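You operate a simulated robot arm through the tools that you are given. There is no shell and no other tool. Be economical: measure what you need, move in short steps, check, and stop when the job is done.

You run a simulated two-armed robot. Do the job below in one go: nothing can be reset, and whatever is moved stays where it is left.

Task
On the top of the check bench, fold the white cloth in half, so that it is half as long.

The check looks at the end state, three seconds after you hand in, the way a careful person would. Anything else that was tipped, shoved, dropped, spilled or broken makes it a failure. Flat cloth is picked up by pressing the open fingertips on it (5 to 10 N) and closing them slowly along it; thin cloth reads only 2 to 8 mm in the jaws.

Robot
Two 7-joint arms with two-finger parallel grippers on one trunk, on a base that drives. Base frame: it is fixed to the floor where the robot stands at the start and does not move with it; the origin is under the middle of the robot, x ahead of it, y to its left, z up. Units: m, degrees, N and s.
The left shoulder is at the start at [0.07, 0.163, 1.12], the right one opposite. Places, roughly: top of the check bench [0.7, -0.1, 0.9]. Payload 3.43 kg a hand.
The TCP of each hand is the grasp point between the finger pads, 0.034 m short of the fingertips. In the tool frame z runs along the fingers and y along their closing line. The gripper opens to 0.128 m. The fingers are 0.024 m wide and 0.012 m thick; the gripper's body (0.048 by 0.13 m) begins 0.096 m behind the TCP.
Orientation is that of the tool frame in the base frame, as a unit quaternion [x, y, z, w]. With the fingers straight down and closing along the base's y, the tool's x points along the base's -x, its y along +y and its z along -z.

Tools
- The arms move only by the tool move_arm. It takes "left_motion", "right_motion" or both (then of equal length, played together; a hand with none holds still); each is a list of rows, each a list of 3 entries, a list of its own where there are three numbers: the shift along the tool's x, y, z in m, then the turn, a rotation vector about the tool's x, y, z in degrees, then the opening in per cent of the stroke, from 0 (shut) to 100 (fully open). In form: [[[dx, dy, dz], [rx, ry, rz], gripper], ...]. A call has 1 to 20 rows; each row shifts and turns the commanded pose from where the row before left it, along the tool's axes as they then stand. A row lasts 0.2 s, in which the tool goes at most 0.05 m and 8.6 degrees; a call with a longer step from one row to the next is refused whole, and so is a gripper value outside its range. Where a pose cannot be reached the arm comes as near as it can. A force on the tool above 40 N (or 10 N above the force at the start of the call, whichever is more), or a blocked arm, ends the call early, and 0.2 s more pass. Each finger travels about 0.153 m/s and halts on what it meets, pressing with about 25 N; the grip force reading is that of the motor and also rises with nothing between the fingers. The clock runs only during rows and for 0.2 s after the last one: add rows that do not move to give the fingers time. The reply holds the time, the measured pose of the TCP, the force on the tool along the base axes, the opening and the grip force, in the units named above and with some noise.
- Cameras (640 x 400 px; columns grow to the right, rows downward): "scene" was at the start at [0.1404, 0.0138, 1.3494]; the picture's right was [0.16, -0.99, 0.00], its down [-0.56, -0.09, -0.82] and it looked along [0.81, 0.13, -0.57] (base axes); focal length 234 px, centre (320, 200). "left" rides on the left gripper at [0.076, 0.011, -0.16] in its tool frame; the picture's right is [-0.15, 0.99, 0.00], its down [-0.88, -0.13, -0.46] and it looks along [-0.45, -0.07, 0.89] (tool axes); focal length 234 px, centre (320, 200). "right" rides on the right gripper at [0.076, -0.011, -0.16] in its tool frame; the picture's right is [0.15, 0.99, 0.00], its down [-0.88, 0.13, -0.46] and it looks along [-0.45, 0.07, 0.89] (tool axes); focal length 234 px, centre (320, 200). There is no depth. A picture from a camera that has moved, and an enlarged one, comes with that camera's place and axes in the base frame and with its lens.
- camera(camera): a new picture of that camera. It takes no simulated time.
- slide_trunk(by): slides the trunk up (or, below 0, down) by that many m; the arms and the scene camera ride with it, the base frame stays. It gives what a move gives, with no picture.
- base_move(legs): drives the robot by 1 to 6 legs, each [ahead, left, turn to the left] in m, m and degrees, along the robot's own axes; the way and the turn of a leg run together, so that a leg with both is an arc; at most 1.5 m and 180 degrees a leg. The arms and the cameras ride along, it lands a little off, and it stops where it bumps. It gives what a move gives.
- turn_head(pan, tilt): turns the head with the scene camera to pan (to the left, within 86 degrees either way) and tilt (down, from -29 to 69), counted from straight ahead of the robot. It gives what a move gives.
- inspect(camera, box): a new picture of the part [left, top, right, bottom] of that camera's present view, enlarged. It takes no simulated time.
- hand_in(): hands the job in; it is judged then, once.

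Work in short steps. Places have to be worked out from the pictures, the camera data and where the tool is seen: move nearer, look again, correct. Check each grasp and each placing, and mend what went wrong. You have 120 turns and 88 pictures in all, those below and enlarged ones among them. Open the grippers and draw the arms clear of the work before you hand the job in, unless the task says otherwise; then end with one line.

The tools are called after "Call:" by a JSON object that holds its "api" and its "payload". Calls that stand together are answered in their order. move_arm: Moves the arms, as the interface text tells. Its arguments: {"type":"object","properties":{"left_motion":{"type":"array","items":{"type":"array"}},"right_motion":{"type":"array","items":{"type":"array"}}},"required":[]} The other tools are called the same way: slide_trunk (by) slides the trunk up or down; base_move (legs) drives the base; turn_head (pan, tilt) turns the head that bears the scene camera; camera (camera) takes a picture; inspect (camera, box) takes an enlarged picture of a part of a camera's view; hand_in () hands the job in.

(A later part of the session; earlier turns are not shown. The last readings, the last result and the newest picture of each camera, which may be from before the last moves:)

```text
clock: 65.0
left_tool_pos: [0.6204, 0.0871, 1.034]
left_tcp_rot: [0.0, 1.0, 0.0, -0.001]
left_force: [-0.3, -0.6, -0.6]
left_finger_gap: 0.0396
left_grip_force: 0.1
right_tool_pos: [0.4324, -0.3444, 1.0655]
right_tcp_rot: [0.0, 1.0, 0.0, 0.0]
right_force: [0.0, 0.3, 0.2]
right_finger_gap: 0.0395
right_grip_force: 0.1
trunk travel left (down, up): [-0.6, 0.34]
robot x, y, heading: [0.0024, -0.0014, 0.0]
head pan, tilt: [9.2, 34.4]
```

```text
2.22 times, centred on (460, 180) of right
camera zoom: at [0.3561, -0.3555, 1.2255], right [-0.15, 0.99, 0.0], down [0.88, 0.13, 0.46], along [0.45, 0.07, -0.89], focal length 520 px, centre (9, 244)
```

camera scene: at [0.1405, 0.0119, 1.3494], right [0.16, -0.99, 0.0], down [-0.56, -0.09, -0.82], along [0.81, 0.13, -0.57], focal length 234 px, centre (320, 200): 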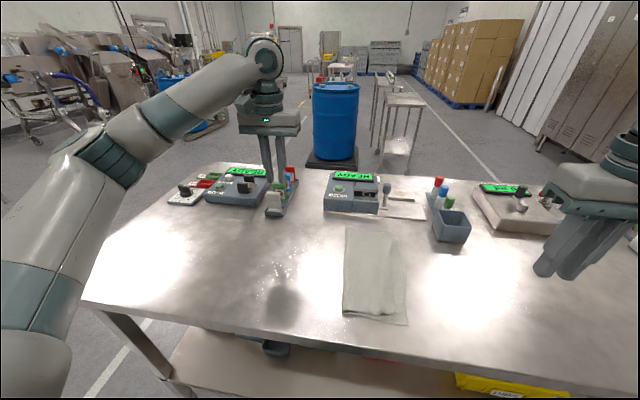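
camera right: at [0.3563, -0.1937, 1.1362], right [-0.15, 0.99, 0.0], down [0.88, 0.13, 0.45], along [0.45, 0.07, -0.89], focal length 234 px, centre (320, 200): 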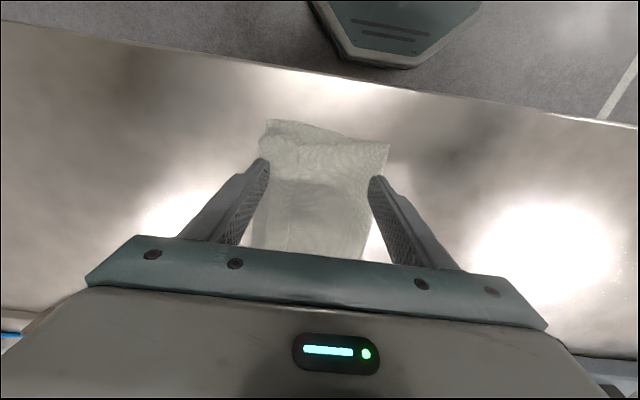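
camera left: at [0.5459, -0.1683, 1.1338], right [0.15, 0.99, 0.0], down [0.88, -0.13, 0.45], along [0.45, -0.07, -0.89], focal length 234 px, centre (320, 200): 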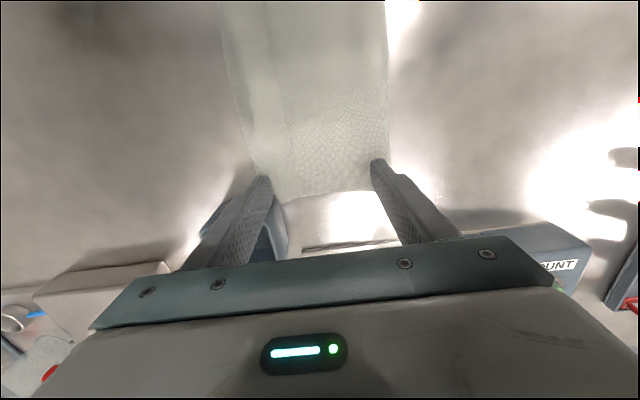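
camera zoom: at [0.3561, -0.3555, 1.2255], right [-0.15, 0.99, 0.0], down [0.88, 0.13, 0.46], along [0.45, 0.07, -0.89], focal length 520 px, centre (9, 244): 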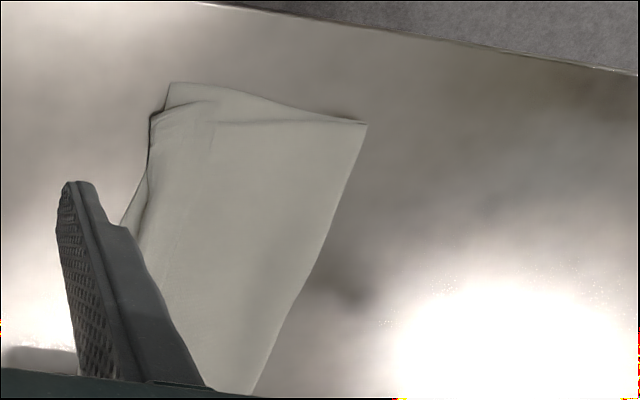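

The stack slid again and the hem stayed, and it is now close to the tray. Rubbing doesn't help, so I'll open the cloth out and refold it with a smaller grip at the edge. First I pinch the hem with both hands, hovering over it at y of about -0.222.

Call:
{"api": "move_arm", "payload": {"left_motion": [[[0, -0.04, 0], [0, 0, 0], 30], [[0, -0.045, 0], [0, 0, 0], 30], [[0, -0.045, 0], [0, 0, 0], 30], [[0, -0.045, 0], [0, 0, 0], 30], [[0, -0.045, 0], [0, 0, 0], 30], [[0, -0.045, 0], [0, 0, 0], 30], [[0, -0.044, 0.01], [0, 0, 0], 30], [[0.005, 0, 0.045], [0, 0, 0], 30], [[0.005, 0, 0.04], [0, 0, 0], 30], [[0, 0, 0], [0, 0, 0], 30]], "right_motion": [[[0, 0.03, 0], [0, 0, 0], 30], [[0, 0.03, 0], [0, 0, 0], 30], [[0, 0.03, 0], [0, 0, 0], 30], [[0, 0.03, 0], [0, 0, 0], 30], [[0, 0.002, 0], [0, 0, 0], 30], [[0, 0, 0.01], [0, 0, 0], 30], [[0, 0, 0.03], [0, 0, 0], 30], [[0, 0, 0.045], [0, 0, 0], 30], [[0, 0, 0.04], [0, 0, 0], 30], [[0, 0, 0], [0, 0, 0], 30]]}}

Call:
{"api": "inspect", "payload": {"camera": "left", "box": [200, 60, 440, 210]}}

Call:
{"api": "inspect", "payload": {"camera": "right", "box": [200, 90, 440, 240]}}

```text
clock: 67.2
left_tool_pos: [0.6116, -0.2204, 0.9388]
left_tcp_rot: [0.0, 1.0, 0.001, 0.0]
left_force: [0.2, 0.3, -0.7]
left_finger_gap: 0.0383
left_grip_force: 0.1
right_tool_pos: [0.4303, -0.2196, 0.9408]
right_tcp_rot: [-0.001, 1.0, 0.0, 0.0]
right_force: [-0.4, 0.1, 1.3]
right_finger_gap: 0.0382
right_grip_force: 0.0
trunk travel left (down, up): [-0.6, 0.34]
robot x, y, heading: [-0.0029, -0.0035, 0.1]
head pan, tilt: [9.2, 34.4]
```

```text
2.67 times, centred on (320, 135) of left
camera zoom: at [0.5355, -0.2098, 1.0984], right [0.15, 0.99, 0.0], down [0.88, -0.13, 0.46], along [0.45, -0.07, -0.89], focal length 624 px, centre (320, 373)
```

zoom: 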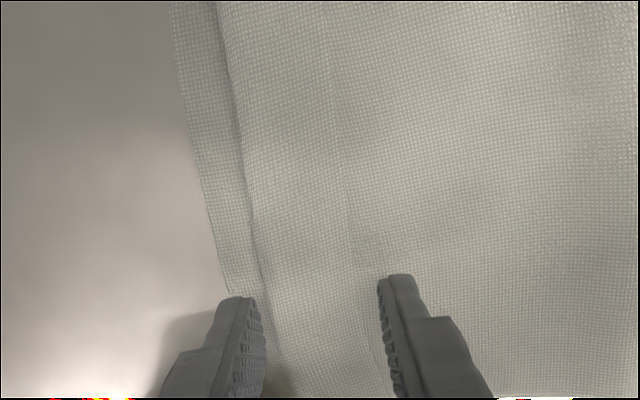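

```text
2.67 times, centred on (320, 165) of right
camera zoom: at [0.3539, -0.2313, 1.1013], right [-0.15, 0.99, 0.0], down [0.88, 0.13, 0.46], along [0.45, 0.07, -0.89], focal length 624 px, centre (320, 293)
```

zoom: 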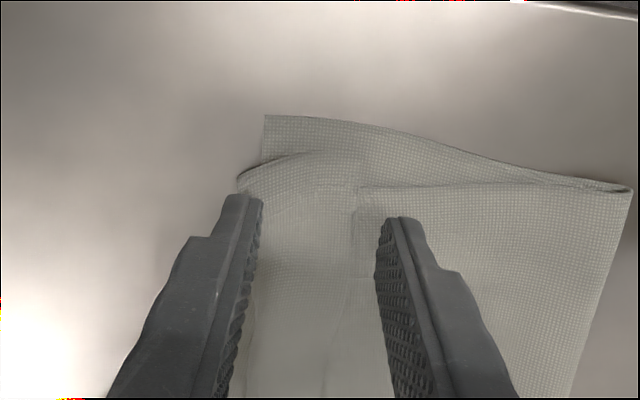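

The right-hand fingers are beyond the hem's folded edge. I shift both hands 13 mm left so that one finger rests on the hem and one on the sheet, and press lightly.

Call:
{"api": "move_arm", "payload": {"left_motion": [[[0, 0.013, 0.005], [0, 0, 0], 30], [[0, 0, 0.008], [0, 0, 0], 30], [[0, 0, 0.006], [0, 0, 0], 30], [[0, 0, 0.0025], [0, 0, 0], 30], [[0, 0, 0], [0, 0, 0], 30]], "right_motion": [[[0, 0.013, 0.007], [0, 0, 0], 30], [[0, 0, 0.008], [0, 0, 0], 30], [[0, 0, 0.006], [0, 0, 0], 30], [[0, 0, 0.0025], [0, 0, 0], 30], [[0, 0, 0], [0, 0, 0], 30]]}}

```text
clock: 68.4
left_tool_pos: [0.6104, -0.2092, 0.9187]
left_tcp_rot: [-0.001, 1.0, 0.0, 0.001]
left_force: [0.4, -0.1, -0.7]
left_finger_gap: 0.0382
left_grip_force: 0.1
right_tool_pos: [0.4325, -0.2079, 0.9181]
right_tcp_rot: [0.001, 1.0, 0.0, 0.0]
right_force: [-0.3, 0.5, 0.8]
right_finger_gap: 0.0384
right_grip_force: 0.0
trunk travel left (down, up): [-0.6, 0.34]
robot x, y, heading: [0.0001, -0.0003, 0.0]
head pan, tilt: [9.2, 34.4]
```

There is almost no force, though earlier drags at this height still gripped the top layer. A light pinch should favour the top layers, so I close slowly here.

Call:
{"api": "move_arm", "payload": {"left_motion": [[[0, 0, 0.0008], [0, 0, 0], 30], [[0, 0, 0], [0, 0, 0], 28], [[0, 0, 0], [0, 0, 0], 26], [[0, 0, 0], [0, 0, 0], 24], [[0, 0, 0], [0, 0, 0], 22], [[0, 0, 0], [0, 0, 0], 20], [[0, 0, 0], [0, 0, 0], 18], [[0, 0, 0], [0, 0, 0], 16], [[0, 0, 0], [0, 0, 0], 14], [[0, 0, 0], [0, 0, 0], 12], [[0, 0, 0], [0, 0, 0], 10], [[0, 0, 0], [0, 0, 0], 8], [[0, 0, 0], [0, 0, 0], 6], [[0, 0, 0], [0, 0, 0], 4], [[0, 0, 0], [0, 0, 0], 2], [[0, 0, 0], [0, 0, 0], 0], [[0, 0, 0], [0, 0, 0], 0]], "right_motion": [[[0, 0, 0.0005], [0, 0, 0], 30], [[0, 0, 0], [0, 0, 0], 28], [[0, 0, 0], [0, 0, 0], 26], [[0, 0, 0], [0, 0, 0], 24], [[0, 0, 0], [0, 0, 0], 22], [[0, 0, 0], [0, 0, 0], 20], [[0, 0, 0], [0, 0, 0], 18], [[0, 0, 0], [0, 0, 0], 16], [[0, 0, 0], [0, 0, 0], 14], [[0, 0, 0], [0, 0, 0], 12], [[0, 0, 0], [0, 0, 0], 10], [[0, 0, 0], [0, 0, 0], 8], [[0, 0, 0], [0, 0, 0], 6], [[0, 0, 0], [0, 0, 0], 4], [[0, 0, 0], [0, 0, 0], 2], [[0, 0, 0], [0, 0, 0], 0], [[0, 0, 0], [0, 0, 0], 0]]}}

Call:
{"api": "inspect", "payload": {"camera": "left", "box": [200, 60, 440, 210]}}

Call:
{"api": "inspect", "payload": {"camera": "right", "box": [200, 90, 440, 240]}}

```text
clock: 72.0
left_tool_pos: [0.6102, -0.2088, 0.9184]
left_tcp_rot: [-0.001, 1.0, 0.0, 0.0]
left_force: [0.0, 0.4, -0.4]
left_finger_gap: 0.0001
left_grip_force: 24.7
right_tool_pos: [0.4307, -0.2077, 0.9172]
right_tcp_rot: [-0.001, 1.0, 0.0, 0.001]
right_force: [0.7, -1.2, 2.8]
right_finger_gap: 0.0022
right_grip_force: 25.3
trunk travel left (down, up): [-0.6, 0.34]
robot x, y, heading: [0.0011, 0.0008, 0.4]
head pan, tilt: [9.2, 34.4]
```

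```text
2.67 times, centred on (320, 135) of left
camera zoom: at [0.5342, -0.1979, 1.0772], right [0.15, 0.99, 0.0], down [0.88, -0.13, 0.46], along [0.45, -0.07, -0.89], focal length 624 px, centre (320, 373)
```

zoom: 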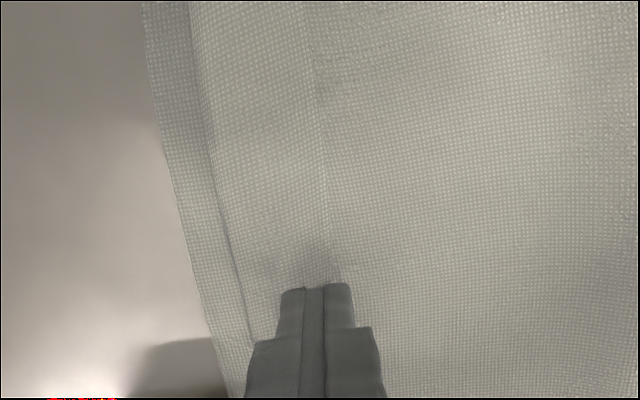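

```text
2.67 times, centred on (320, 165) of right
camera zoom: at [0.3549, -0.2188, 1.0776], right [-0.15, 0.99, 0.0], down [0.88, 0.13, 0.46], along [0.45, 0.07, -0.89], focal length 624 px, centre (320, 293)
```

zoom: 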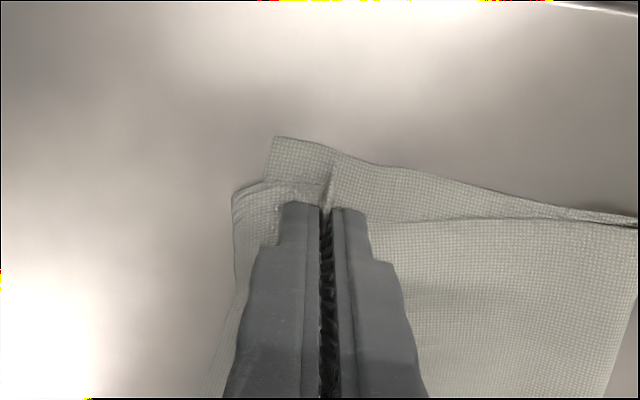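

The right hand holds something (2.2 mm); the left slipped. I reopen the left and press it a little harder before retrying.

Call:
{"api": "move_arm", "payload": {"left_motion": [[[0, 0, -0.008], [0, 0, 0], 0], [[0, 0, 0], [0, 0, 0], 15], [[0, 0, 0], [0, 0, 0], 30], [[0, 0, 0.006], [0, 0, 0], 30], [[0, 0, 0.004], [0, 0, 0], 30], [[0, 0, 0.0005], [0, 0, 0], 30], [[0, 0, 0], [0, 0, 0], 30]]}}

```text
clock: 73.6
left_tool_pos: [0.6112, -0.2088, 0.916]
left_tcp_rot: [0.0, 1.0, -0.001, 0.0]
left_force: [1.1, -0.5, 4.7]
left_finger_gap: 0.0386
left_grip_force: 0.1
right_tool_pos: [0.4319, -0.2073, 0.9178]
right_tcp_rot: [0.0, 1.0, 0.0, 0.0]
right_force: [0.8, -0.2, 1.5]
right_finger_gap: 0.0024
right_grip_force: 25.0
trunk travel left (down, up): [-0.6, 0.34]
robot x, y, heading: [-0.0002, 0.0033, -0.2]
head pan, tilt: [9.2, 34.4]
```

The left hand presses 4.7 N. I close it slowly, then lift both 4 cm to see what is held.

Call:
{"api": "move_arm", "payload": {"left_motion": [[[0, 0, 0.0002], [0, 0, 0], 30], [[0, 0, 0], [0, 0, 0], 27], [[0, 0, 0], [0, 0, 0], 24], [[0, 0, 0], [0, 0, 0], 21], [[0, 0, 0], [0, 0, 0], 18], [[0, 0, 0], [0, 0, 0], 15], [[0, 0, 0], [0, 0, 0], 12], [[0, 0, 0], [0, 0, 0], 9], [[0, 0, 0], [0, 0, 0], 6], [[0, 0, 0], [0, 0, 0], 3], [[0, 0, 0], [0, 0, 0], 0], [[0, 0, 0], [0, 0, 0], 0], [[0, 0, -0.01], [0, 0, 0], 0], [[0, 0, -0.01], [0, 0, 0], 0], [[0, 0, -0.01], [0, 0, 0], 0], [[0, 0, -0.01], [0, 0, 0], 0], [[0, 0, 0], [0, 0, 0], 0]], "right_motion": [[[0, 0, 0], [0, 0, 0], 0], [[0, 0, 0], [0, 0, 0], 0], [[0, 0, 0], [0, 0, 0], 0], [[0, 0, 0], [0, 0, 0], 0], [[0, 0, 0], [0, 0, 0], 0], [[0, 0, 0], [0, 0, 0], 0], [[0, 0, 0], [0, 0, 0], 0], [[0, 0, 0], [0, 0, 0], 0], [[0, 0, 0], [0, 0, 0], 0], [[0, 0, 0], [0, 0, 0], 0], [[0, 0, 0], [0, 0, 0], 0], [[0, 0, 0], [0, 0, 0], 0], [[0, 0, -0.01], [0, 0, 0], 0], [[0, 0, -0.01], [0, 0, 0], 0], [[0, 0, -0.01], [0, 0, 0], 0], [[0, 0, -0.01], [0, 0, 0], 0], [[0, 0, 0], [0, 0, 0], 0]]}}

Call:
{"api": "camera", "payload": {"camera": "left"}}

Call:
{"api": "camera", "payload": {"camera": "right"}}

```text
clock: 77.2
left_tool_pos: [0.6119, -0.2094, 0.9564]
left_tcp_rot: [0.0, 1.0, 0.0, -0.001]
left_force: [0.0, 0.0, -0.5]
left_finger_gap: 0.0018
left_grip_force: 25.1
right_tool_pos: [0.4334, -0.2081, 0.9576]
right_tcp_rot: [0.0, 1.0, 0.0, 0.0]
right_force: [0.0, 0.0, -0.4]
right_finger_gap: 0.0023
right_grip_force: 25.1
trunk travel left (down, up): [-0.6, 0.34]
robot x, y, heading: [0.0008, 0.0001, 0.1]
head pan, tilt: [9.2, 34.4]
```

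```text
29 pictures are left
camera left: at [0.5348, -0.1982, 1.1157], right [0.15, 0.99, 0.0], down [0.88, -0.13, 0.45], along [0.45, -0.07, -0.89], focal length 234 px, centre (320, 200)
```

left: 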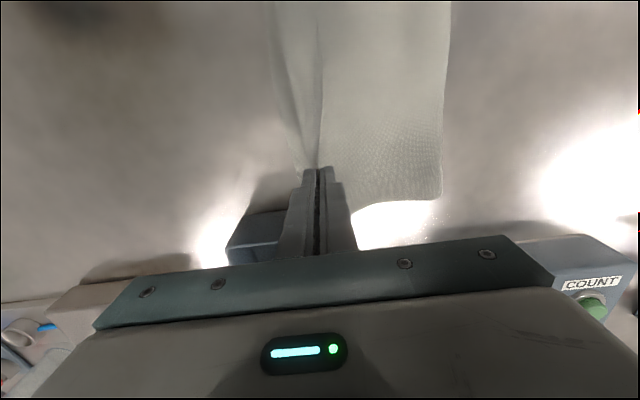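

```text
28 pictures are left
camera right: at [0.3555, -0.2184, 1.1172], right [-0.15, 0.99, 0.0], down [0.88, 0.13, 0.46], along [0.45, 0.07, -0.89], focal length 234 px, centre (320, 200)
```

right: 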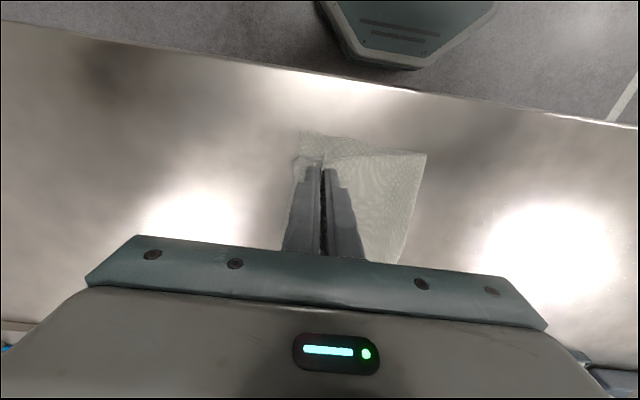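

Both hands hold. I carry the edge up and over to the left to open the fold, then look at the scene.

Call:
{"api": "move_arm", "payload": {"left_motion": [[[0, 0.005, -0.015], [0, 0, 0], 0], [[0, 0.01, -0.015], [0, 0, 0], 0], [[0, 0.015, -0.015], [0, 0, 0], 0], [[0, 0.015, -0.01], [0, 0, 0], 0], [[0, 0.015, -0.005], [0, 0, 0], 0], [[0, 0.02, 0], [0, 0, 0], 0], [[0, 0.02, 0], [0, 0, 0], 0], [[0, 0.02, 0], [0, 0, 0], 0], [[0, 0, 0], [0, 0, 0], 0]], "right_motion": [[[0, 0.005, -0.015], [0, 0, 0], 0], [[0, 0.01, -0.015], [0, 0, 0], 0], [[0, 0.015, -0.015], [0, 0, 0], 0], [[0, 0.015, -0.01], [0, 0, 0], 0], [[0, 0.015, -0.005], [0, 0, 0], 0], [[0, 0.02, 0], [0, 0, 0], 0], [[0, 0.02, 0], [0, 0, 0], 0], [[0, 0.02, 0], [0, 0, 0], 0], [[0, 0, 0], [0, 0, 0], 0]]}}

Call:
{"api": "inspect", "payload": {"camera": "scene", "box": [280, 180, 480, 340]}}

Call:
{"api": "camera", "payload": {"camera": "right"}}

```text
clock: 79.2
left_tool_pos: [0.6103, -0.0894, 1.0156]
left_tcp_rot: [0.0, 1.0, 0.0, 0.0]
left_force: [-0.1, 0.2, -1.0]
left_finger_gap: 0.002
left_grip_force: 25.0
right_tool_pos: [0.4323, -0.0877, 1.0178]
right_tcp_rot: [0.0, 1.0, 0.001, 0.0]
right_force: [-0.1, -0.2, -0.1]
right_finger_gap: 0.0024
right_grip_force: 25.1
trunk travel left (down, up): [-0.6, 0.34]
robot x, y, heading: [0.0014, -0.0001, -0.2]
head pan, tilt: [9.2, 34.4]
```

```text
2.50 times, centred on (380, 260) of scene
camera zoom: at [0.1403, 0.0123, 1.3494], right [0.16, -0.99, 0.0], down [-0.56, -0.09, -0.82], along [0.81, 0.13, -0.57], focal length 586 px, centre (170, 50)
```

zoom: 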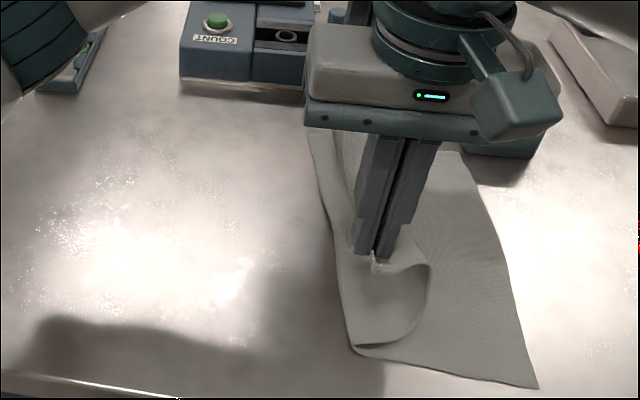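

```text
26 pictures are left
camera right: at [0.3546, -0.0995, 1.1772], right [-0.15, 0.99, 0.0], down [0.88, 0.13, 0.46], along [0.45, 0.07, -0.89], focal length 234 px, centre (320, 200)
```

right: 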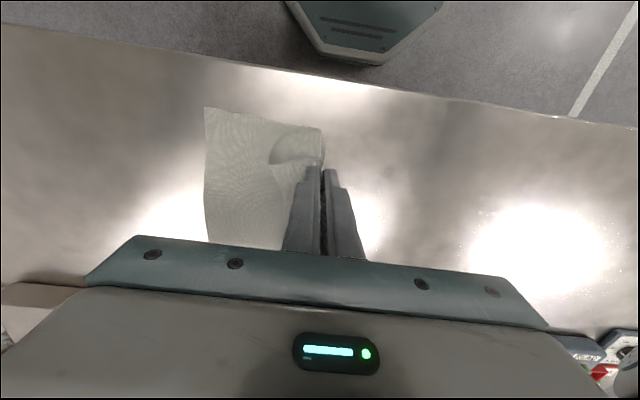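

Only the top layer came up. I carry on to the left and lay it down, pulling a bit extra so that the sheet is straight and moves away from the tray.

Call:
{"api": "move_arm", "payload": {"left_motion": [[[0, 0.015, 0], [0, 0, 0], 0], [[0, 0.015, 0], [0, 0, 0], 0], [[0, 0.015, 0.005], [0, 0, 0], 0], [[0, 0.015, 0.01], [0, 0, 0], 0], [[0, 0.015, 0.01], [0, 0, 0], 0], [[0, 0.015, 0.01], [0, 0, 0], 0], [[0, 0.015, 0.015], [0, 0, 0], 0], [[0, 0.015, 0.015], [0, 0, 0], 0], [[0, 0.015, 0.015], [0, 0, 0], 0], [[0, 0.015, 0.008], [0, 0, 0], 0], [[0, 0.015, 0.005], [0, 0, 0], 0], [[0, 0.015, 0], [0, 0, 0], 0], [[0, 0.015, 0], [0, 0, 0], 0], [[0, 0.01, 0], [0, 0, 0], 0], [[0, 0, 0], [0, 0, 0], 0]], "right_motion": [[[0, 0.015, 0], [0, 0, 0], 0], [[0, 0.015, 0], [0, 0, 0], 0], [[0, 0.015, 0.005], [0, 0, 0], 0], [[0, 0.015, 0.01], [0, 0, 0], 0], [[0, 0.015, 0.01], [0, 0, 0], 0], [[0, 0.015, 0.01], [0, 0, 0], 0], [[0, 0.015, 0.015], [0, 0, 0], 0], [[0, 0.015, 0.015], [0, 0, 0], 0], [[0, 0.015, 0.015], [0, 0, 0], 0], [[0, 0.015, 0.008], [0, 0, 0], 0], [[0, 0.015, 0.007], [0, 0, 0], 0], [[0, 0.015, 0], [0, 0, 0], 0], [[0, 0.015, 0], [0, 0, 0], 0], [[0, 0.01, 0], [0, 0, 0], 0], [[0, 0, 0], [0, 0, 0], 0]]}}

Call:
{"api": "inspect", "payload": {"camera": "scene", "box": [220, 180, 460, 340]}}

```text
clock: 82.4
left_tool_pos: [0.6101, 0.1172, 0.9236]
left_tcp_rot: [-0.001, 1.0, 0.0, 0.0]
left_force: [-0.1, -1.5, -0.7]
left_finger_gap: 0.0023
left_grip_force: 25.1
right_tool_pos: [0.4311, 0.1188, 0.924]
right_tcp_rot: [0.0, 1.0, 0.0, 0.0]
right_force: [0.5, -0.3, -0.8]
right_finger_gap: 0.0023
right_grip_force: 24.8
trunk travel left (down, up): [-0.6, 0.34]
robot x, y, heading: [-0.0018, -0.0015, 0.0]
head pan, tilt: [9.2, 34.4]
```

```text
2.50 times, centred on (340, 260) of scene
camera zoom: at [0.1404, 0.0135, 1.3494], right [0.16, -0.99, 0.0], down [-0.56, -0.09, -0.82], along [0.81, 0.13, -0.57], focal length 586 px, centre (270, 50)
```

zoom: 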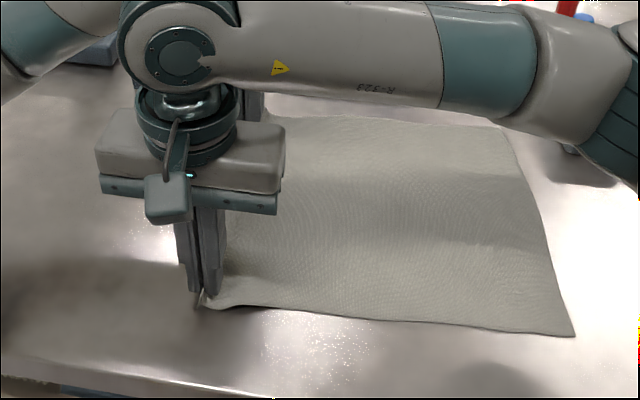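

The cloth is open and flat again, and the hands now hold it close to the left edge. I check the grips up close.

Call:
{"api": "inspect", "payload": {"camera": "left", "box": [200, 60, 440, 210]}}

Call:
{"api": "inspect", "payload": {"camera": "right", "box": [200, 90, 440, 240]}}

```text
2.67 times, centred on (320, 135) of left
camera zoom: at [0.5343, 0.1278, 1.0834], right [0.15, 0.99, 0.0], down [0.88, -0.13, 0.46], along [0.45, -0.07, -0.89], focal length 624 px, centre (320, 373)
```

zoom: 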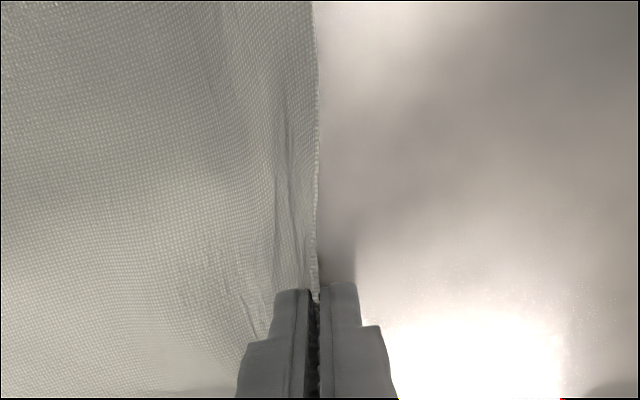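

```text
2.67 times, centred on (320, 165) of right
camera zoom: at [0.354, 0.1061, 1.0833], right [-0.15, 0.99, 0.0], down [0.88, 0.13, 0.46], along [0.45, 0.07, -0.89], focal length 624 px, centre (320, 293)
```

zoom: 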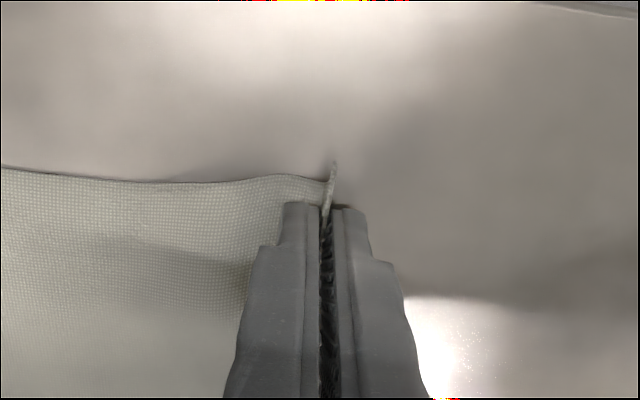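

This is the ideal grip: the bare edge stands up between the fingers with no flap. The right edge now runs from (0.437, -0.192) to (0.685, -0.183), so the hands should land near (0.460, -0.164) and (0.639, -0.158). I make the first half of a tauter arc.

Call:
{"api": "move_arm", "payload": {"left_motion": [[[-0.0001, -0.0012, -0.0174], [0, 0, 0], 0], [[-0.0004, -0.0036, -0.0171], [0, 0, 0], 0], [[-0.0006, -0.0059, -0.0165], [0, 0, 0], 0], [[-0.0008, -0.0081, -0.0156], [0, 0, 0], 0], [[-0.0011, -0.0102, -0.0145], [0, 0, 0], 0], [[-0.0013, -0.0121, -0.0131], [0, 0, 0], 0], [[-0.0014, -0.0138, -0.0115], [0, 0, 0], 0], [[-0.0016, -0.0152, -0.0097], [0, 0, 0], 0], [[-0.0017, -0.0164, -0.0077], [0, 0, 0], 0], [[-0.0018, -0.0173, -0.0056], [0, 0, 0], 0], [[-0.0019, -0.018, -0.0034], [0, 0, 0], 0], [[-0.0019, -0.0183, -0.0011], [0, 0, 0], 0]], "right_motion": [[[-0.0001, -0.0012, -0.0174], [0, 0, 0], 0], [[-0.0004, -0.0036, -0.0171], [0, 0, 0], 0], [[-0.0006, -0.0059, -0.0165], [0, 0, 0], 0], [[-0.0008, -0.0081, -0.0156], [0, 0, 0], 0], [[-0.0011, -0.0102, -0.0145], [0, 0, 0], 0], [[-0.0013, -0.0121, -0.0131], [0, 0, 0], 0], [[-0.0014, -0.0138, -0.0115], [0, 0, 0], 0], [[-0.0016, -0.0152, -0.0097], [0, 0, 0], 0], [[-0.0017, -0.0164, -0.0077], [0, 0, 0], 0], [[-0.0018, -0.0173, -0.0056], [0, 0, 0], 0], [[-0.0019, -0.018, -0.0034], [0, 0, 0], 0], [[-0.0019, -0.0183, -0.0011], [0, 0, 0], 0]]}}

Call:
{"api": "inspect", "payload": {"camera": "scene", "box": [250, 180, 490, 340]}}

Call:
{"api": "camera", "payload": {"camera": "left"}}

Call:
{"api": "camera", "payload": {"camera": "right"}}

```text
clock: 85.0
left_tool_pos: [0.6261, -0.026, 1.0539]
left_tcp_rot: [-0.001, 1.0, 0.001, -0.001]
left_force: [-1.6, 0.1, 0.2]
left_finger_gap: 0.0019
left_grip_force: 25.2
right_tool_pos: [0.4462, -0.0248, 1.0551]
right_tcp_rot: [0.0, 1.0, 0.001, 0.0]
right_force: [1.0, -0.3, 0.5]
right_finger_gap: 0.0027
right_grip_force: 25.0
trunk travel left (down, up): [-0.6, 0.34]
robot x, y, heading: [0.0018, 0.0006, 0.0]
head pan, tilt: [9.2, 34.4]
```

```text
2.50 times, centred on (370, 260) of scene
camera zoom: at [0.1405, 0.012, 1.3494], right [0.16, -0.99, 0.0], down [-0.56, -0.09, -0.82], along [0.81, 0.13, -0.57], focal length 586 px, centre (195, 50)
```

zoom: 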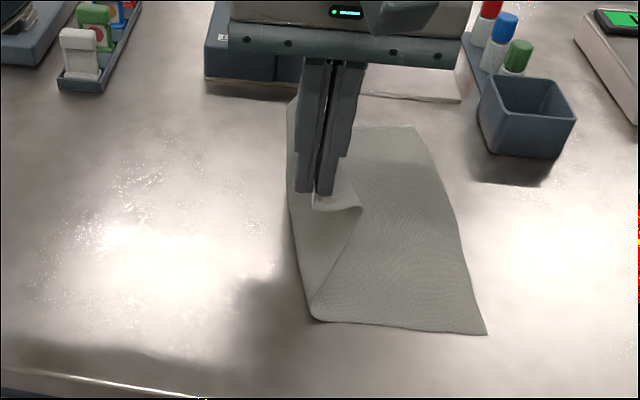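

```text
21 pictures are left
camera left: at [0.549, -0.0148, 1.2144], right [0.15, 0.99, 0.0], down [0.88, -0.13, 0.46], along [0.45, -0.06, -0.89], focal length 234 px, centre (320, 200)
```

left: 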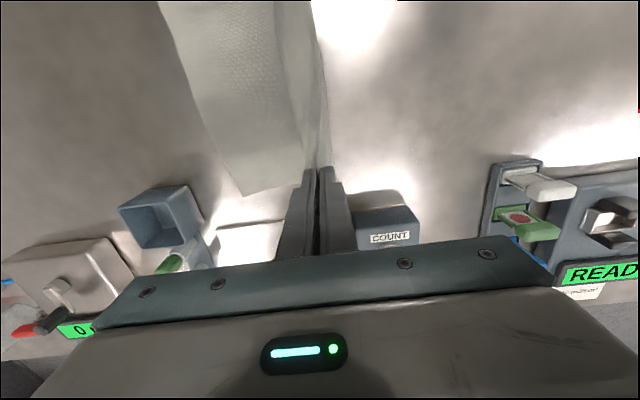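

```text
20 pictures are left
camera right: at [0.3695, -0.0363, 1.2155], right [-0.15, 0.99, 0.0], down [0.88, 0.13, 0.46], along [0.45, 0.07, -0.89], focal length 234 px, centre (320, 200)
```

right: 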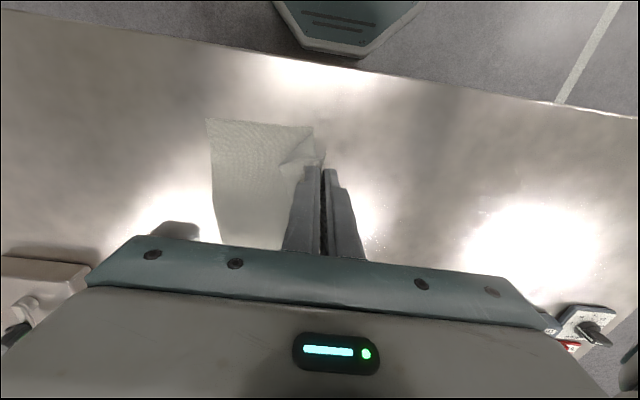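

The right edge now runs from (0.438, -0.181) to (0.688, -0.163). The cloth leaves the bench about 3 cm too far right, so I first bring the hands back left to lay more of it down. Then I come down the second half of the arc to (0.461, -0.149) and (0.640, -0.137).

Call:
{"api": "move_arm", "payload": {"left_motion": [[[0, 0.015, 0], [0, 0, 0], 0], [[0, 0.015, 0], [0, 0, 0], 0], [[0, 0.015, 0], [0, 0, 0], 0], [[0, 0, 0], [0, 0, 0], 0], [[0, 0, 0], [0, 0, 0], 0], [[0, -0.019, 0], [0, 0, 0], 0], [[-0.0012, -0.0179, 0.0011], [0, 0, 0], 0], [[-0.0012, -0.0176, 0.0034], [0, 0, 0], 0], [[-0.0012, -0.017, 0.0055], [0, 0, 0], 0], [[-0.0012, -0.0161, 0.0076], [0, 0, 0], 0], [[-0.0012, -0.015, 0.0096], [0, 0, 0], 0], [[-0.0012, -0.0135, 0.0114], [0, 0, 0], 0], [[-0.0012, -0.0119, 0.013], [0, 0, 0], 0], [[-0.0012, -0.01, 0.0144], [0, 0, 0], 0], [[-0.0012, -0.008, 0.0155], [0, 0, 0], 0], [[-0.0012, -0.0058, 0.0164], [0, 0, 0], 0], [[-0.0012, -0.0035, 0.0169], [0, 0, 0], 0], [[-0.0012, -0.0012, 0.0172], [0, 0, 0], 0], [[0, 0, 0], [0, 0, 0], 0]], "right_motion": [[[0, 0.01, 0], [0, 0, 0], 0], [[0, 0.01, 0], [0, 0, 0], 0], [[0, 0.008, 0], [0, 0, 0], 0], [[0, 0, 0], [0, 0, 0], 0], [[0, 0, 0], [0, 0, 0], 0], [[0, -0.015, 0], [0, 0, 0], 0], [[-0.0012, -0.0179, 0.0011], [0, 0, 0], 0], [[-0.0012, -0.0176, 0.0034], [0, 0, 0], 0], [[-0.0012, -0.017, 0.0055], [0, 0, 0], 0], [[-0.0012, -0.0161, 0.0076], [0, 0, 0], 0], [[-0.0012, -0.015, 0.0096], [0, 0, 0], 0], [[-0.0012, -0.0135, 0.0114], [0, 0, 0], 0], [[-0.0012, -0.0119, 0.013], [0, 0, 0], 0], [[-0.0012, -0.01, 0.0144], [0, 0, 0], 0], [[-0.0012, -0.008, 0.0155], [0, 0, 0], 0], [[-0.0012, -0.0058, 0.0164], [0, 0, 0], 0], [[-0.0012, -0.0035, 0.0169], [0, 0, 0], 0], [[-0.0012, -0.0012, 0.0172], [0, 0, 0], 0], [[0, 0, 0], [0, 0, 0], 0]]}}

Call:
{"api": "inspect", "payload": {"camera": "scene", "box": [250, 180, 490, 340]}}

Call:
{"api": "camera", "payload": {"camera": "right"}}

Call:
{"api": "camera", "payload": {"camera": "left"}}

```text
clock: 89.0
left_tool_pos: [0.6403, -0.1354, 0.9248]
left_tcp_rot: [0.0, 1.0, 0.0, 0.0]
left_force: [-0.8, -0.2, -0.4]
left_finger_gap: 0.0019
left_grip_force: 25.2
right_tool_pos: [0.4588, -0.1475, 0.9258]
right_tcp_rot: [0.0, 1.0, 0.0, 0.0]
right_force: [0.4, 0.1, -0.4]
right_finger_gap: 0.0024
right_grip_force: 25.0
trunk travel left (down, up): [-0.6, 0.34]
robot x, y, heading: [0.0014, -0.0011, -0.1]
head pan, tilt: [9.2, 34.4]
```

```text
2.50 times, centred on (370, 260) of scene
camera zoom: at [0.14, 0.0139, 1.3495], right [0.16, -0.99, 0.0], down [-0.56, -0.09, -0.82], along [0.81, 0.13, -0.57], focal length 586 px, centre (195, 50)
```

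zoom: 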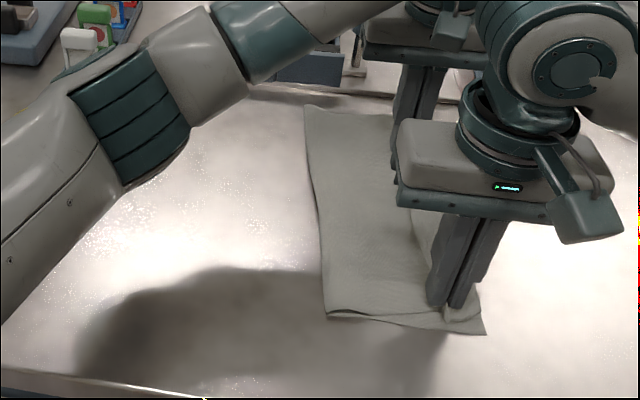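

```text
18 pictures are left
camera right: at [0.3827, -0.1582, 1.0848], right [-0.15, 0.99, 0.0], down [0.88, 0.13, 0.46], along [0.45, 0.07, -0.89], focal length 234 px, centre (320, 200)
```

right: 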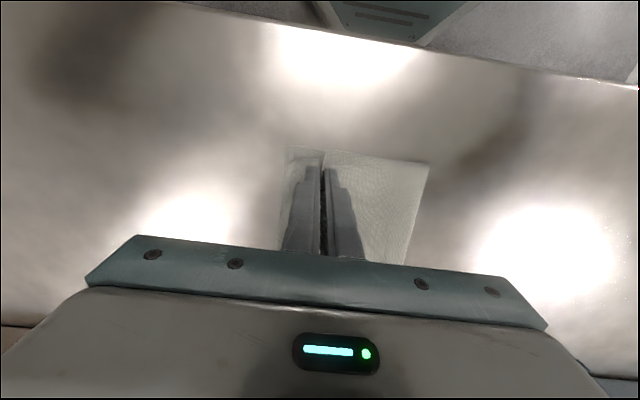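

```text
17 pictures are left
camera left: at [0.5639, -0.1244, 1.0842], right [0.15, 0.99, 0.0], down [0.88, -0.13, 0.46], along [0.45, -0.07, -0.89], focal length 234 px, centre (320, 200)
```

left: 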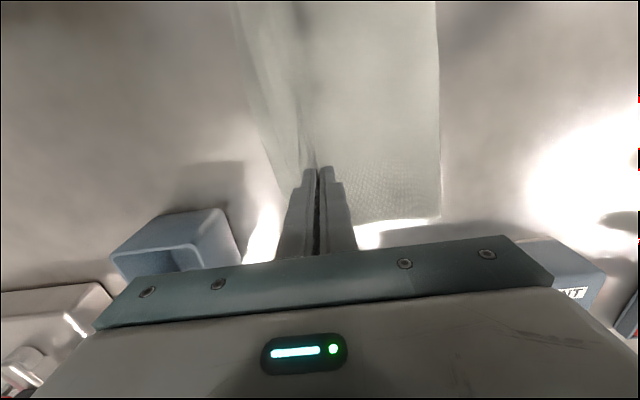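

Something doesn't add up: the lower layer is only about 13 cm wide, so slack is curling around the vertical fingers and would become a hem again. I'll take the edge back to the left without letting go, pull the cloth flat and further from the tray, then refold with the hands tilting as they land.

Call:
{"api": "move_arm", "payload": {"left_motion": [[[0.0015, 0.01, -0.02], [0, 0, 0], 0], [[0.0015, 0.015, -0.02], [0, 0, 0], 0], [[0.0015, 0.015, -0.02], [0, 0, 0], 0], [[0.0015, 0.015, -0.02], [0, 0, 0], 0], [[0.0015, 0.015, -0.02], [0, 0, 0], 0], [[0.0015, 0.015, -0.02], [0, 0, 0], 0], [[0.0015, 0.02, 0], [0, 0, 0], 0], [[0.0015, 0.02, 0], [0, 0, 0], 0], [[0.0015, 0.02, 0], [0, 0, 0], 0], [[0.0015, 0.02, 0], [0, 0, 0], 0], [[0.0015, 0.02, 0], [0, 0, 0], 0], [[0.0015, 0.02, 0], [0, 0, 0], 0], [[0.0015, 0.02, 0.02], [0, 0, 0], 0], [[0.0015, 0.02, 0.02], [0, 0, 0], 0], [[0.0015, 0.02, 0.02], [0, 0, 0], 0], [[0.0015, 0.02, 0.02], [0, 0, 0], 0], [[0.0015, 0.02, 0.02], [0, 0, 0], 0], [[0.0015, 0.015, 0.022], [0, 0, 0], 0], [[0.0015, 0.01, 0], [0, 0, 0], 0], [[0, 0.01, 0], [0, 0, 0], 0]], "right_motion": [[[0.0015, 0.015, -0.02], [0, 0, 0], 0], [[0.0015, 0.015, -0.02], [0, 0, 0], 0], [[0.0015, 0.015, -0.02], [0, 0, 0], 0], [[0.0015, 0.015, -0.02], [0, 0, 0], 0], [[0.0015, 0.015, -0.02], [0, 0, 0], 0], [[0.0015, 0.015, -0.02], [0, 0, 0], 0], [[0.0015, 0.02, 0], [0, 0, 0], 0], [[0.0015, 0.02, 0], [0, 0, 0], 0], [[0.0015, 0.02, 0], [0, 0, 0], 0], [[0.0015, 0.02, 0], [0, 0, 0], 0], [[0.0015, 0.02, 0], [0, 0, 0], 0], [[0.0015, 0.02, 0], [0, 0, 0], 0], [[0.0015, 0.02, 0.02], [0, 0, 0], 0], [[0.0015, 0.02, 0.02], [0, 0, 0], 0], [[0.0015, 0.02, 0.02], [0, 0, 0], 0], [[0.0015, 0.02, 0.02], [0, 0, 0], 0], [[0.0015, 0.02, 0.02], [0, 0, 0], 0], [[0.0015, 0.02, 0.022], [0, 0, 0], 0], [[0.0015, 0.01, 0], [0, 0, 0], 0], [[0, 0.01, 0], [0, 0, 0], 0]]}}

Call:
{"api": "inspect", "payload": {"camera": "scene", "box": [220, 180, 460, 340]}}

```text
clock: 93.2
left_tool_pos: [0.612, 0.2055, 0.9232]
left_tcp_rot: [0.0, 1.0, -0.001, -0.001]
left_force: [-0.3, -0.3, -0.6]
left_finger_gap: 0.0018
left_grip_force: 25.0
right_tool_pos: [0.4331, 0.2044, 0.9228]
right_tcp_rot: [0.0, 1.0, 0.0, 0.0]
right_force: [-0.2, -0.3, -0.5]
right_finger_gap: 0.0021
right_grip_force: 24.7
trunk travel left (down, up): [-0.6, 0.34]
robot x, y, heading: [-0.0035, 0.0023, 0.2]
head pan, tilt: [9.2, 34.4]
```

```text
2.50 times, centred on (340, 260) of scene
camera zoom: at [0.1405, 0.015, 1.3493], right [0.16, -0.99, 0.0], down [-0.56, -0.09, -0.82], along [0.81, 0.13, -0.57], focal length 586 px, centre (270, 50)
```

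zoom: 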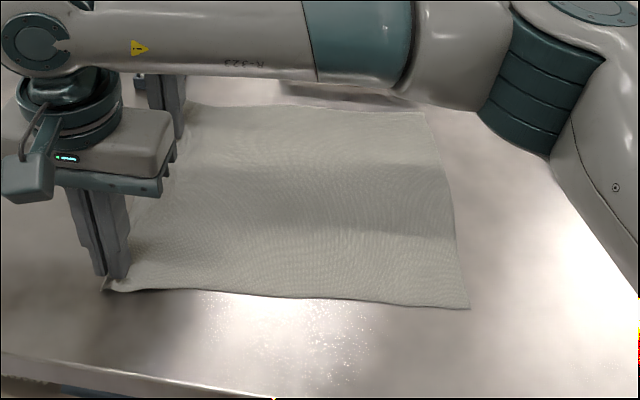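

The cloth is flat and clear of the tray, turned about 5 degrees. Its right edge runs from (0.449, -0.109) to (0.699, -0.085), and from the distances the fold line should be at y of about 0.06 near and 0.076 far. I make the first half of a taut arc with each hand's own radius.

Call:
{"api": "move_arm", "payload": {"left_motion": [[[-0.0011, -0.0011, -0.0158], [0, 0, 0], 0], [[-0.0011, -0.0033, -0.0155], [0, 0, 0], 0], [[-0.0011, -0.0054, -0.015], [0, 0, 0], 0], [[-0.0011, -0.0075, -0.0142], [0, 0, 0], 0], [[-0.0011, -0.0094, -0.0132], [0, 0, 0], 0], [[-0.0011, -0.0112, -0.0119], [0, 0, 0], 0], [[-0.0011, -0.0127, -0.0104], [0, 0, 0], 0], [[-0.0011, -0.0141, -0.0088], [0, 0, 0], 0], [[-0.0011, -0.0152, -0.007], [0, 0, 0], 0], [[-0.0011, -0.016, -0.0051], [0, 0, 0], 0], [[-0.0011, -0.0166, -0.0031], [0, 0, 0], 0], [[-0.0011, -0.0169, -0.001], [0, 0, 0], 0]], "right_motion": [[[-0.0011, -0.0012, -0.0179], [0, 0, 0], 0], [[-0.0011, -0.0037, -0.0176], [0, 0, 0], 0], [[-0.0011, -0.0061, -0.017], [0, 0, 0], 0], [[-0.0011, -0.0084, -0.0161], [0, 0, 0], 0], [[-0.0011, -0.0105, -0.0149], [0, 0, 0], 0], [[-0.0011, -0.0125, -0.0135], [0, 0, 0], 0], [[-0.0011, -0.0143, -0.0118], [0, 0, 0], 0], [[-0.0011, -0.0158, -0.0099], [0, 0, 0], 0], [[-0.0011, -0.017, -0.0079], [0, 0, 0], 0], [[-0.0011, -0.018, -0.0058], [0, 0, 0], 0], [[-0.0011, -0.0186, -0.0035], [0, 0, 0], 0], [[-0.0011, -0.0189, -0.0012], [0, 0, 0], 0]]}}

Call:
{"api": "inspect", "payload": {"camera": "scene", "box": [220, 180, 460, 340]}}

```text
clock: 95.8
left_tool_pos: [0.6236, 0.0731, 1.0437]
left_tcp_rot: [0.0, 1.0, 0.001, 0.001]
left_force: [0.9, 0.0, -0.2]
left_finger_gap: 0.002
left_grip_force: 25.3
right_tool_pos: [0.4463, 0.0561, 1.0601]
right_tcp_rot: [0.0, 1.0, 0.001, 0.0]
right_force: [0.0, 0.1, -0.4]
right_finger_gap: 0.0028
right_grip_force: 25.1
trunk travel left (down, up): [-0.6, 0.34]
robot x, y, heading: [0.0025, 0.0009, 0.0]
head pan, tilt: [9.2, 34.4]
```

```text
2.50 times, centred on (340, 260) of scene
camera zoom: at [0.1407, 0.0122, 1.3494], right [0.16, -0.99, 0.0], down [-0.56, -0.09, -0.82], along [0.81, 0.13, -0.57], focal length 586 px, centre (270, 50)
```

zoom: 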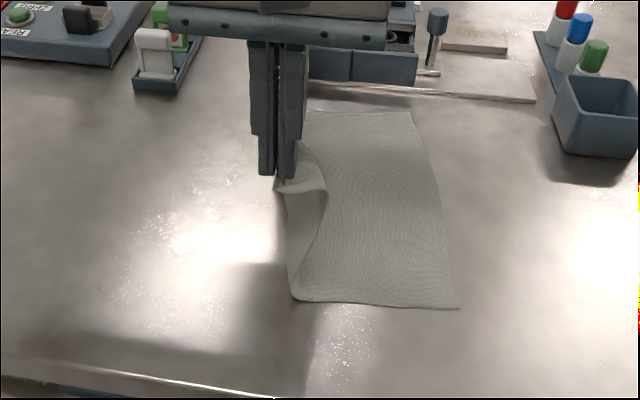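

There is still slack: the sheet curls to the right below the fingers and meets the bench at y of about 0.04. I tilt the fingertips towards the left by 24 degrees and shift the hands a little left, so the sheet bends the right way.

Call:
{"api": "move_arm", "payload": {"left_motion": [[[0, 0.004, 0], [-4, 0, 0], 0], [[0, 0.004, 0], [-4, 0, 0], 0], [[0, 0.004, 0], [-4, 0, 0], 0], [[0, 0.004, 0], [-4, 0, 0], 0], [[0, 0.002, 0], [-4, 0, 0], 0], [[0, 0.002, 0], [-4, 0, 0], 0], [[0, 0, 0], [0, 0, 0], 0]], "right_motion": [[[0, 0.004, -0.001], [-4, 0, 0], 0], [[0, 0.004, -0.001], [-4, 0, 0], 0], [[0, 0.004, -0.001], [-4, 0, 0], 0], [[0, 0.004, -0.001], [-4, 0, 0], 0], [[0, 0.004, -0.001], [-4, 0, 0], 0], [[0, 0.004, 0], [-4, 0, 0], 0], [[0, 0, 0], [0, 0, 0], 0]]}}

Call:
{"api": "inspect", "payload": {"camera": "scene", "box": [220, 180, 460, 340]}}

```text
clock: 97.4
left_tool_pos: [0.6255, 0.0949, 1.0466]
left_tcp_rot: [0.0, 0.978, 0.208, 0.0]
left_force: [-0.9, 0.8, 0.1]
left_finger_gap: 0.002
left_grip_force: 25.3
right_tool_pos: [0.4443, 0.0815, 1.0671]
right_tcp_rot: [-0.001, 0.978, 0.208, 0.0]
right_force: [0.4, -0.7, -0.4]
right_finger_gap: 0.0023
right_grip_force: 24.9
trunk travel left (down, up): [-0.6, 0.34]
robot x, y, heading: [0.0004, -0.0001, 0.3]
head pan, tilt: [9.2, 34.4]
```

```text
2.50 times, centred on (340, 260) of scene
camera zoom: at [0.1405, 0.0147, 1.3494], right [0.16, -0.99, 0.0], down [-0.56, -0.09, -0.82], along [0.81, 0.13, -0.57], focal length 586 px, centre (270, 50)
```

zoom: 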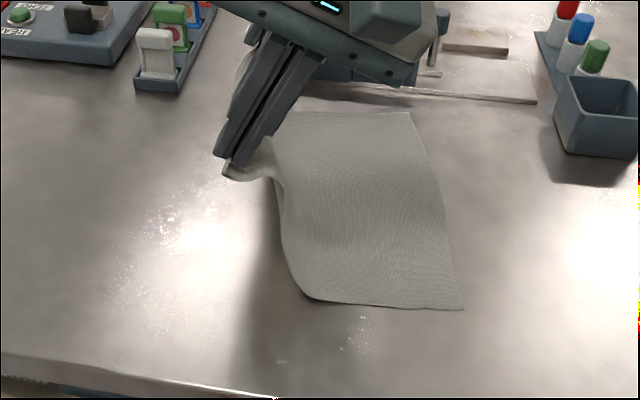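

Tilting works, but I see now that slack collects at the fingers when the path is high. I go back left and low, then carry the edge across at only about 6.5 cm height, so the slack ends up at the fold, where the last pull takes it out.

Call:
{"api": "move_arm", "payload": {"left_motion": [[[0, 0.006, 0.0185], [0, 0, 0], 0], [[0, 0.006, 0.0185], [0, 0, 0], 0], [[0, 0.006, 0.0185], [0, 0, 0], 0], [[0, 0.006, 0.0185], [0, 0, 0], 0], [[0, 0.006, 0.0185], [0, 0, 0], 0], [[0, 0, 0], [0, 0, 0], 0], [[-0.0008, -0.0144, -0.0069], [0, 0, 0], 0], [[-0.0008, -0.0144, -0.0069], [0, 0, 0], 0], [[-0.0008, -0.0144, -0.0069], [0, 0, 0], 0], [[-0.0008, -0.0144, -0.0069], [0, 0, 0], 0], [[-0.0008, -0.0144, -0.0069], [0, 0, 0], 0], [[-0.0008, -0.0144, -0.0069], [0, 0, 0], 0], [[-0.0008, -0.0144, -0.0069], [0, 0, 0], 0], [[-0.0008, -0.0144, -0.0069], [0, 0, 0], 0], [[-0.0008, -0.0144, -0.0069], [0, 0, 0], 0], [[-0.0008, -0.0144, -0.0069], [0, 0, 0], 0], [[-0.0008, -0.0144, -0.0069], [0, 0, 0], 0], [[-0.0008, -0.0144, -0.0069], [0, 0, 0], 0], [[-0.0008, -0.0144, -0.0069], [0, 0, 0], 0], [[-0.0008, -0.0144, -0.0069], [0, 0, 0], 0]], "right_motion": [[[0, 0.0061, 0.0231], [0, 0, 0], 0], [[0, 0.0061, 0.0231], [0, 0, 0], 0], [[0, 0.0061, 0.0231], [0, 0, 0], 0], [[0, 0.0061, 0.0231], [0, 0, 0], 0], [[0, 0.0061, 0.0231], [0, 0, 0], 0], [[0, 0, 0], [0, 0, 0], 0], [[-0.0011, -0.0162, -0.0077], [0, 0, 0], 0], [[-0.0011, -0.0162, -0.0077], [0, 0, 0], 0], [[-0.0011, -0.0162, -0.0077], [0, 0, 0], 0], [[-0.0011, -0.0162, -0.0077], [0, 0, 0], 0], [[-0.0011, -0.0162, -0.0077], [0, 0, 0], 0], [[-0.0011, -0.0162, -0.0077], [0, 0, 0], 0], [[-0.0011, -0.0162, -0.0077], [0, 0, 0], 0], [[-0.0011, -0.0162, -0.0077], [0, 0, 0], 0], [[-0.0011, -0.0162, -0.0077], [0, 0, 0], 0], [[-0.0011, -0.0162, -0.0077], [0, 0, 0], 0], [[-0.0011, -0.0162, -0.0077], [0, 0, 0], 0], [[-0.0011, -0.0162, -0.0077], [0, 0, 0], 0], [[-0.0011, -0.0162, -0.0077], [0, 0, 0], 0], [[-0.0011, -0.0162, -0.0077], [0, 0, 0], 0]]}}

Call:
{"api": "inspect", "payload": {"camera": "scene", "box": [220, 180, 460, 340]}}

```text
clock: 101.6
left_tool_pos: [0.6361, -0.0668, 0.98]
left_tcp_rot: [0.001, 0.978, 0.209, -0.001]
left_force: [-0.1, -0.2, 0.6]
left_finger_gap: 0.0019
left_grip_force: 24.6
right_tool_pos: [0.4597, -0.0975, 0.9814]
right_tcp_rot: [0.0, 0.978, 0.209, 0.0]
right_force: [-0.3, -0.3, 0.4]
right_finger_gap: 0.0026
right_grip_force: 25.1
trunk travel left (down, up): [-0.6, 0.34]
robot x, y, heading: [0.0034, 0.0021, -0.4]
head pan, tilt: [9.2, 34.4]
```

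```text
2.50 times, centred on (340, 260) of scene
camera zoom: at [0.1401, 0.0121, 1.3494], right [0.16, -0.99, 0.0], down [-0.56, -0.09, -0.83], along [0.81, 0.13, -0.56], focal length 586 px, centre (270, 50)
```

zoom: 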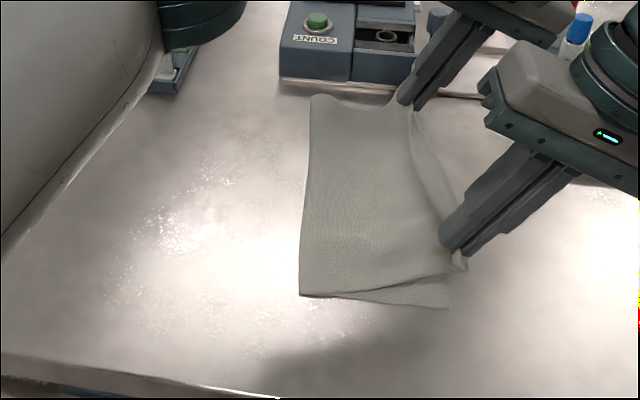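

The cloth follows, but the fold is still only about 13 cm from the right edge, so I check what is hidden behind the right fingers.

Call:
{"api": "camera", "payload": {"camera": "right"}}

```text
12 pictures are left
camera right: at [0.3829, -0.173, 1.1229], right [-0.15, 0.9, 0.4], down [0.88, -0.07, 0.47], along [0.45, 0.42, -0.79], focal length 234 px, centre (320, 200)
```

right: 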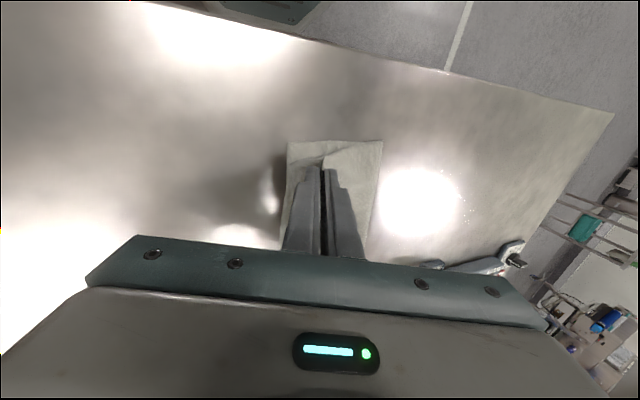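

I understand now: the limp sheet rises steeply at the fingers, so about 5 cm of slack sits there, and the grip also leaves the sheet on the wrong side of the fingers. I pull the edge taut past the right edge, set it down flat, straighten the hands and let go. Then I can regrip it from above on the correct side.

Call:
{"api": "move_arm", "payload": {"left_motion": [[[0, -0.0149, 0.0035], [0, 0, 0], 0], [[0, -0.0149, 0.0035], [0, 0, 0], 0], [[0, -0.0149, 0.0035], [0, 0, 0], 0], [[0, -0.0149, 0.0035], [0, 0, 0], 0], [[0, -0.0149, 0.0035], [0, 0, 0], 0], [[0, -0.0149, 0.0035], [0, 0, 0], 0], [[0, 0.0022, 0.0003], [4, 0, 0], 0], [[0, 0.0022, 0.0003], [4, 0, 0], 0], [[0, 0.0022, 0.0003], [4, 0, 0], 0], [[0, 0.0022, 0.0003], [4, 0, 0], 0], [[0, 0.0022, 0.0003], [4, 0, 0], 0], [[0, 0.0022, 0.0003], [4, 0, 0], 0], [[0, 0, 0], [0, 0, 0], 0]], "right_motion": [[[0, -0.014, 0.0042], [0, 0, 0], 0], [[0, -0.014, 0.0042], [0, 0, 0], 0], [[0, -0.014, 0.0042], [0, 0, 0], 0], [[0, -0.014, 0.0042], [0, 0, 0], 0], [[0, -0.014, 0.0042], [0, 0, 0], 0], [[0, -0.014, 0.0042], [0, 0, 0], 0], [[0, 0.0022, 0.0003], [4, 0, 0], 0], [[0, 0.0022, 0.0003], [4, 0, 0], 0], [[0, 0.0022, 0.0003], [4, 0, 0], 0], [[0, 0.0022, 0.0003], [4, 0, 0], 0], [[0, 0.0022, 0.0003], [4, 0, 0], 0], [[0, 0.0022, 0.0003], [4, 0, 0], 0], [[0, 0, 0], [0, 0, 0], 0]]}}

Call:
{"api": "inspect", "payload": {"camera": "scene", "box": [260, 180, 500, 340]}}

```text
clock: 104.4
left_tool_pos: [0.6367, -0.1255, 0.9261]
left_tcp_rot: [0.001, 1.0, 0.0, 0.0]
left_force: [0.0, -1.2, 0.4]
left_finger_gap: 0.002
left_grip_force: 25.1
right_tool_pos: [0.46, -0.1495, 0.9254]
right_tcp_rot: [0.0, 1.0, -0.001, 0.0]
right_force: [0.6, -0.2, 0.1]
right_finger_gap: 0.0025
right_grip_force: 25.2
trunk travel left (down, up): [-0.6, 0.34]
robot x, y, heading: [-0.0007, -0.0012, -0.1]
head pan, tilt: [9.2, 34.4]
```

```text
2.50 times, centred on (380, 260) of scene
camera zoom: at [0.1401, 0.0126, 1.3494], right [0.16, -0.99, 0.0], down [-0.56, -0.09, -0.83], along [0.81, 0.13, -0.56], focal length 586 px, centre (170, 50)
```

zoom: 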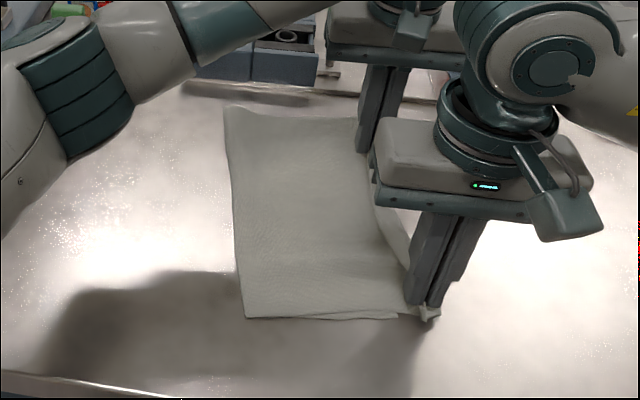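

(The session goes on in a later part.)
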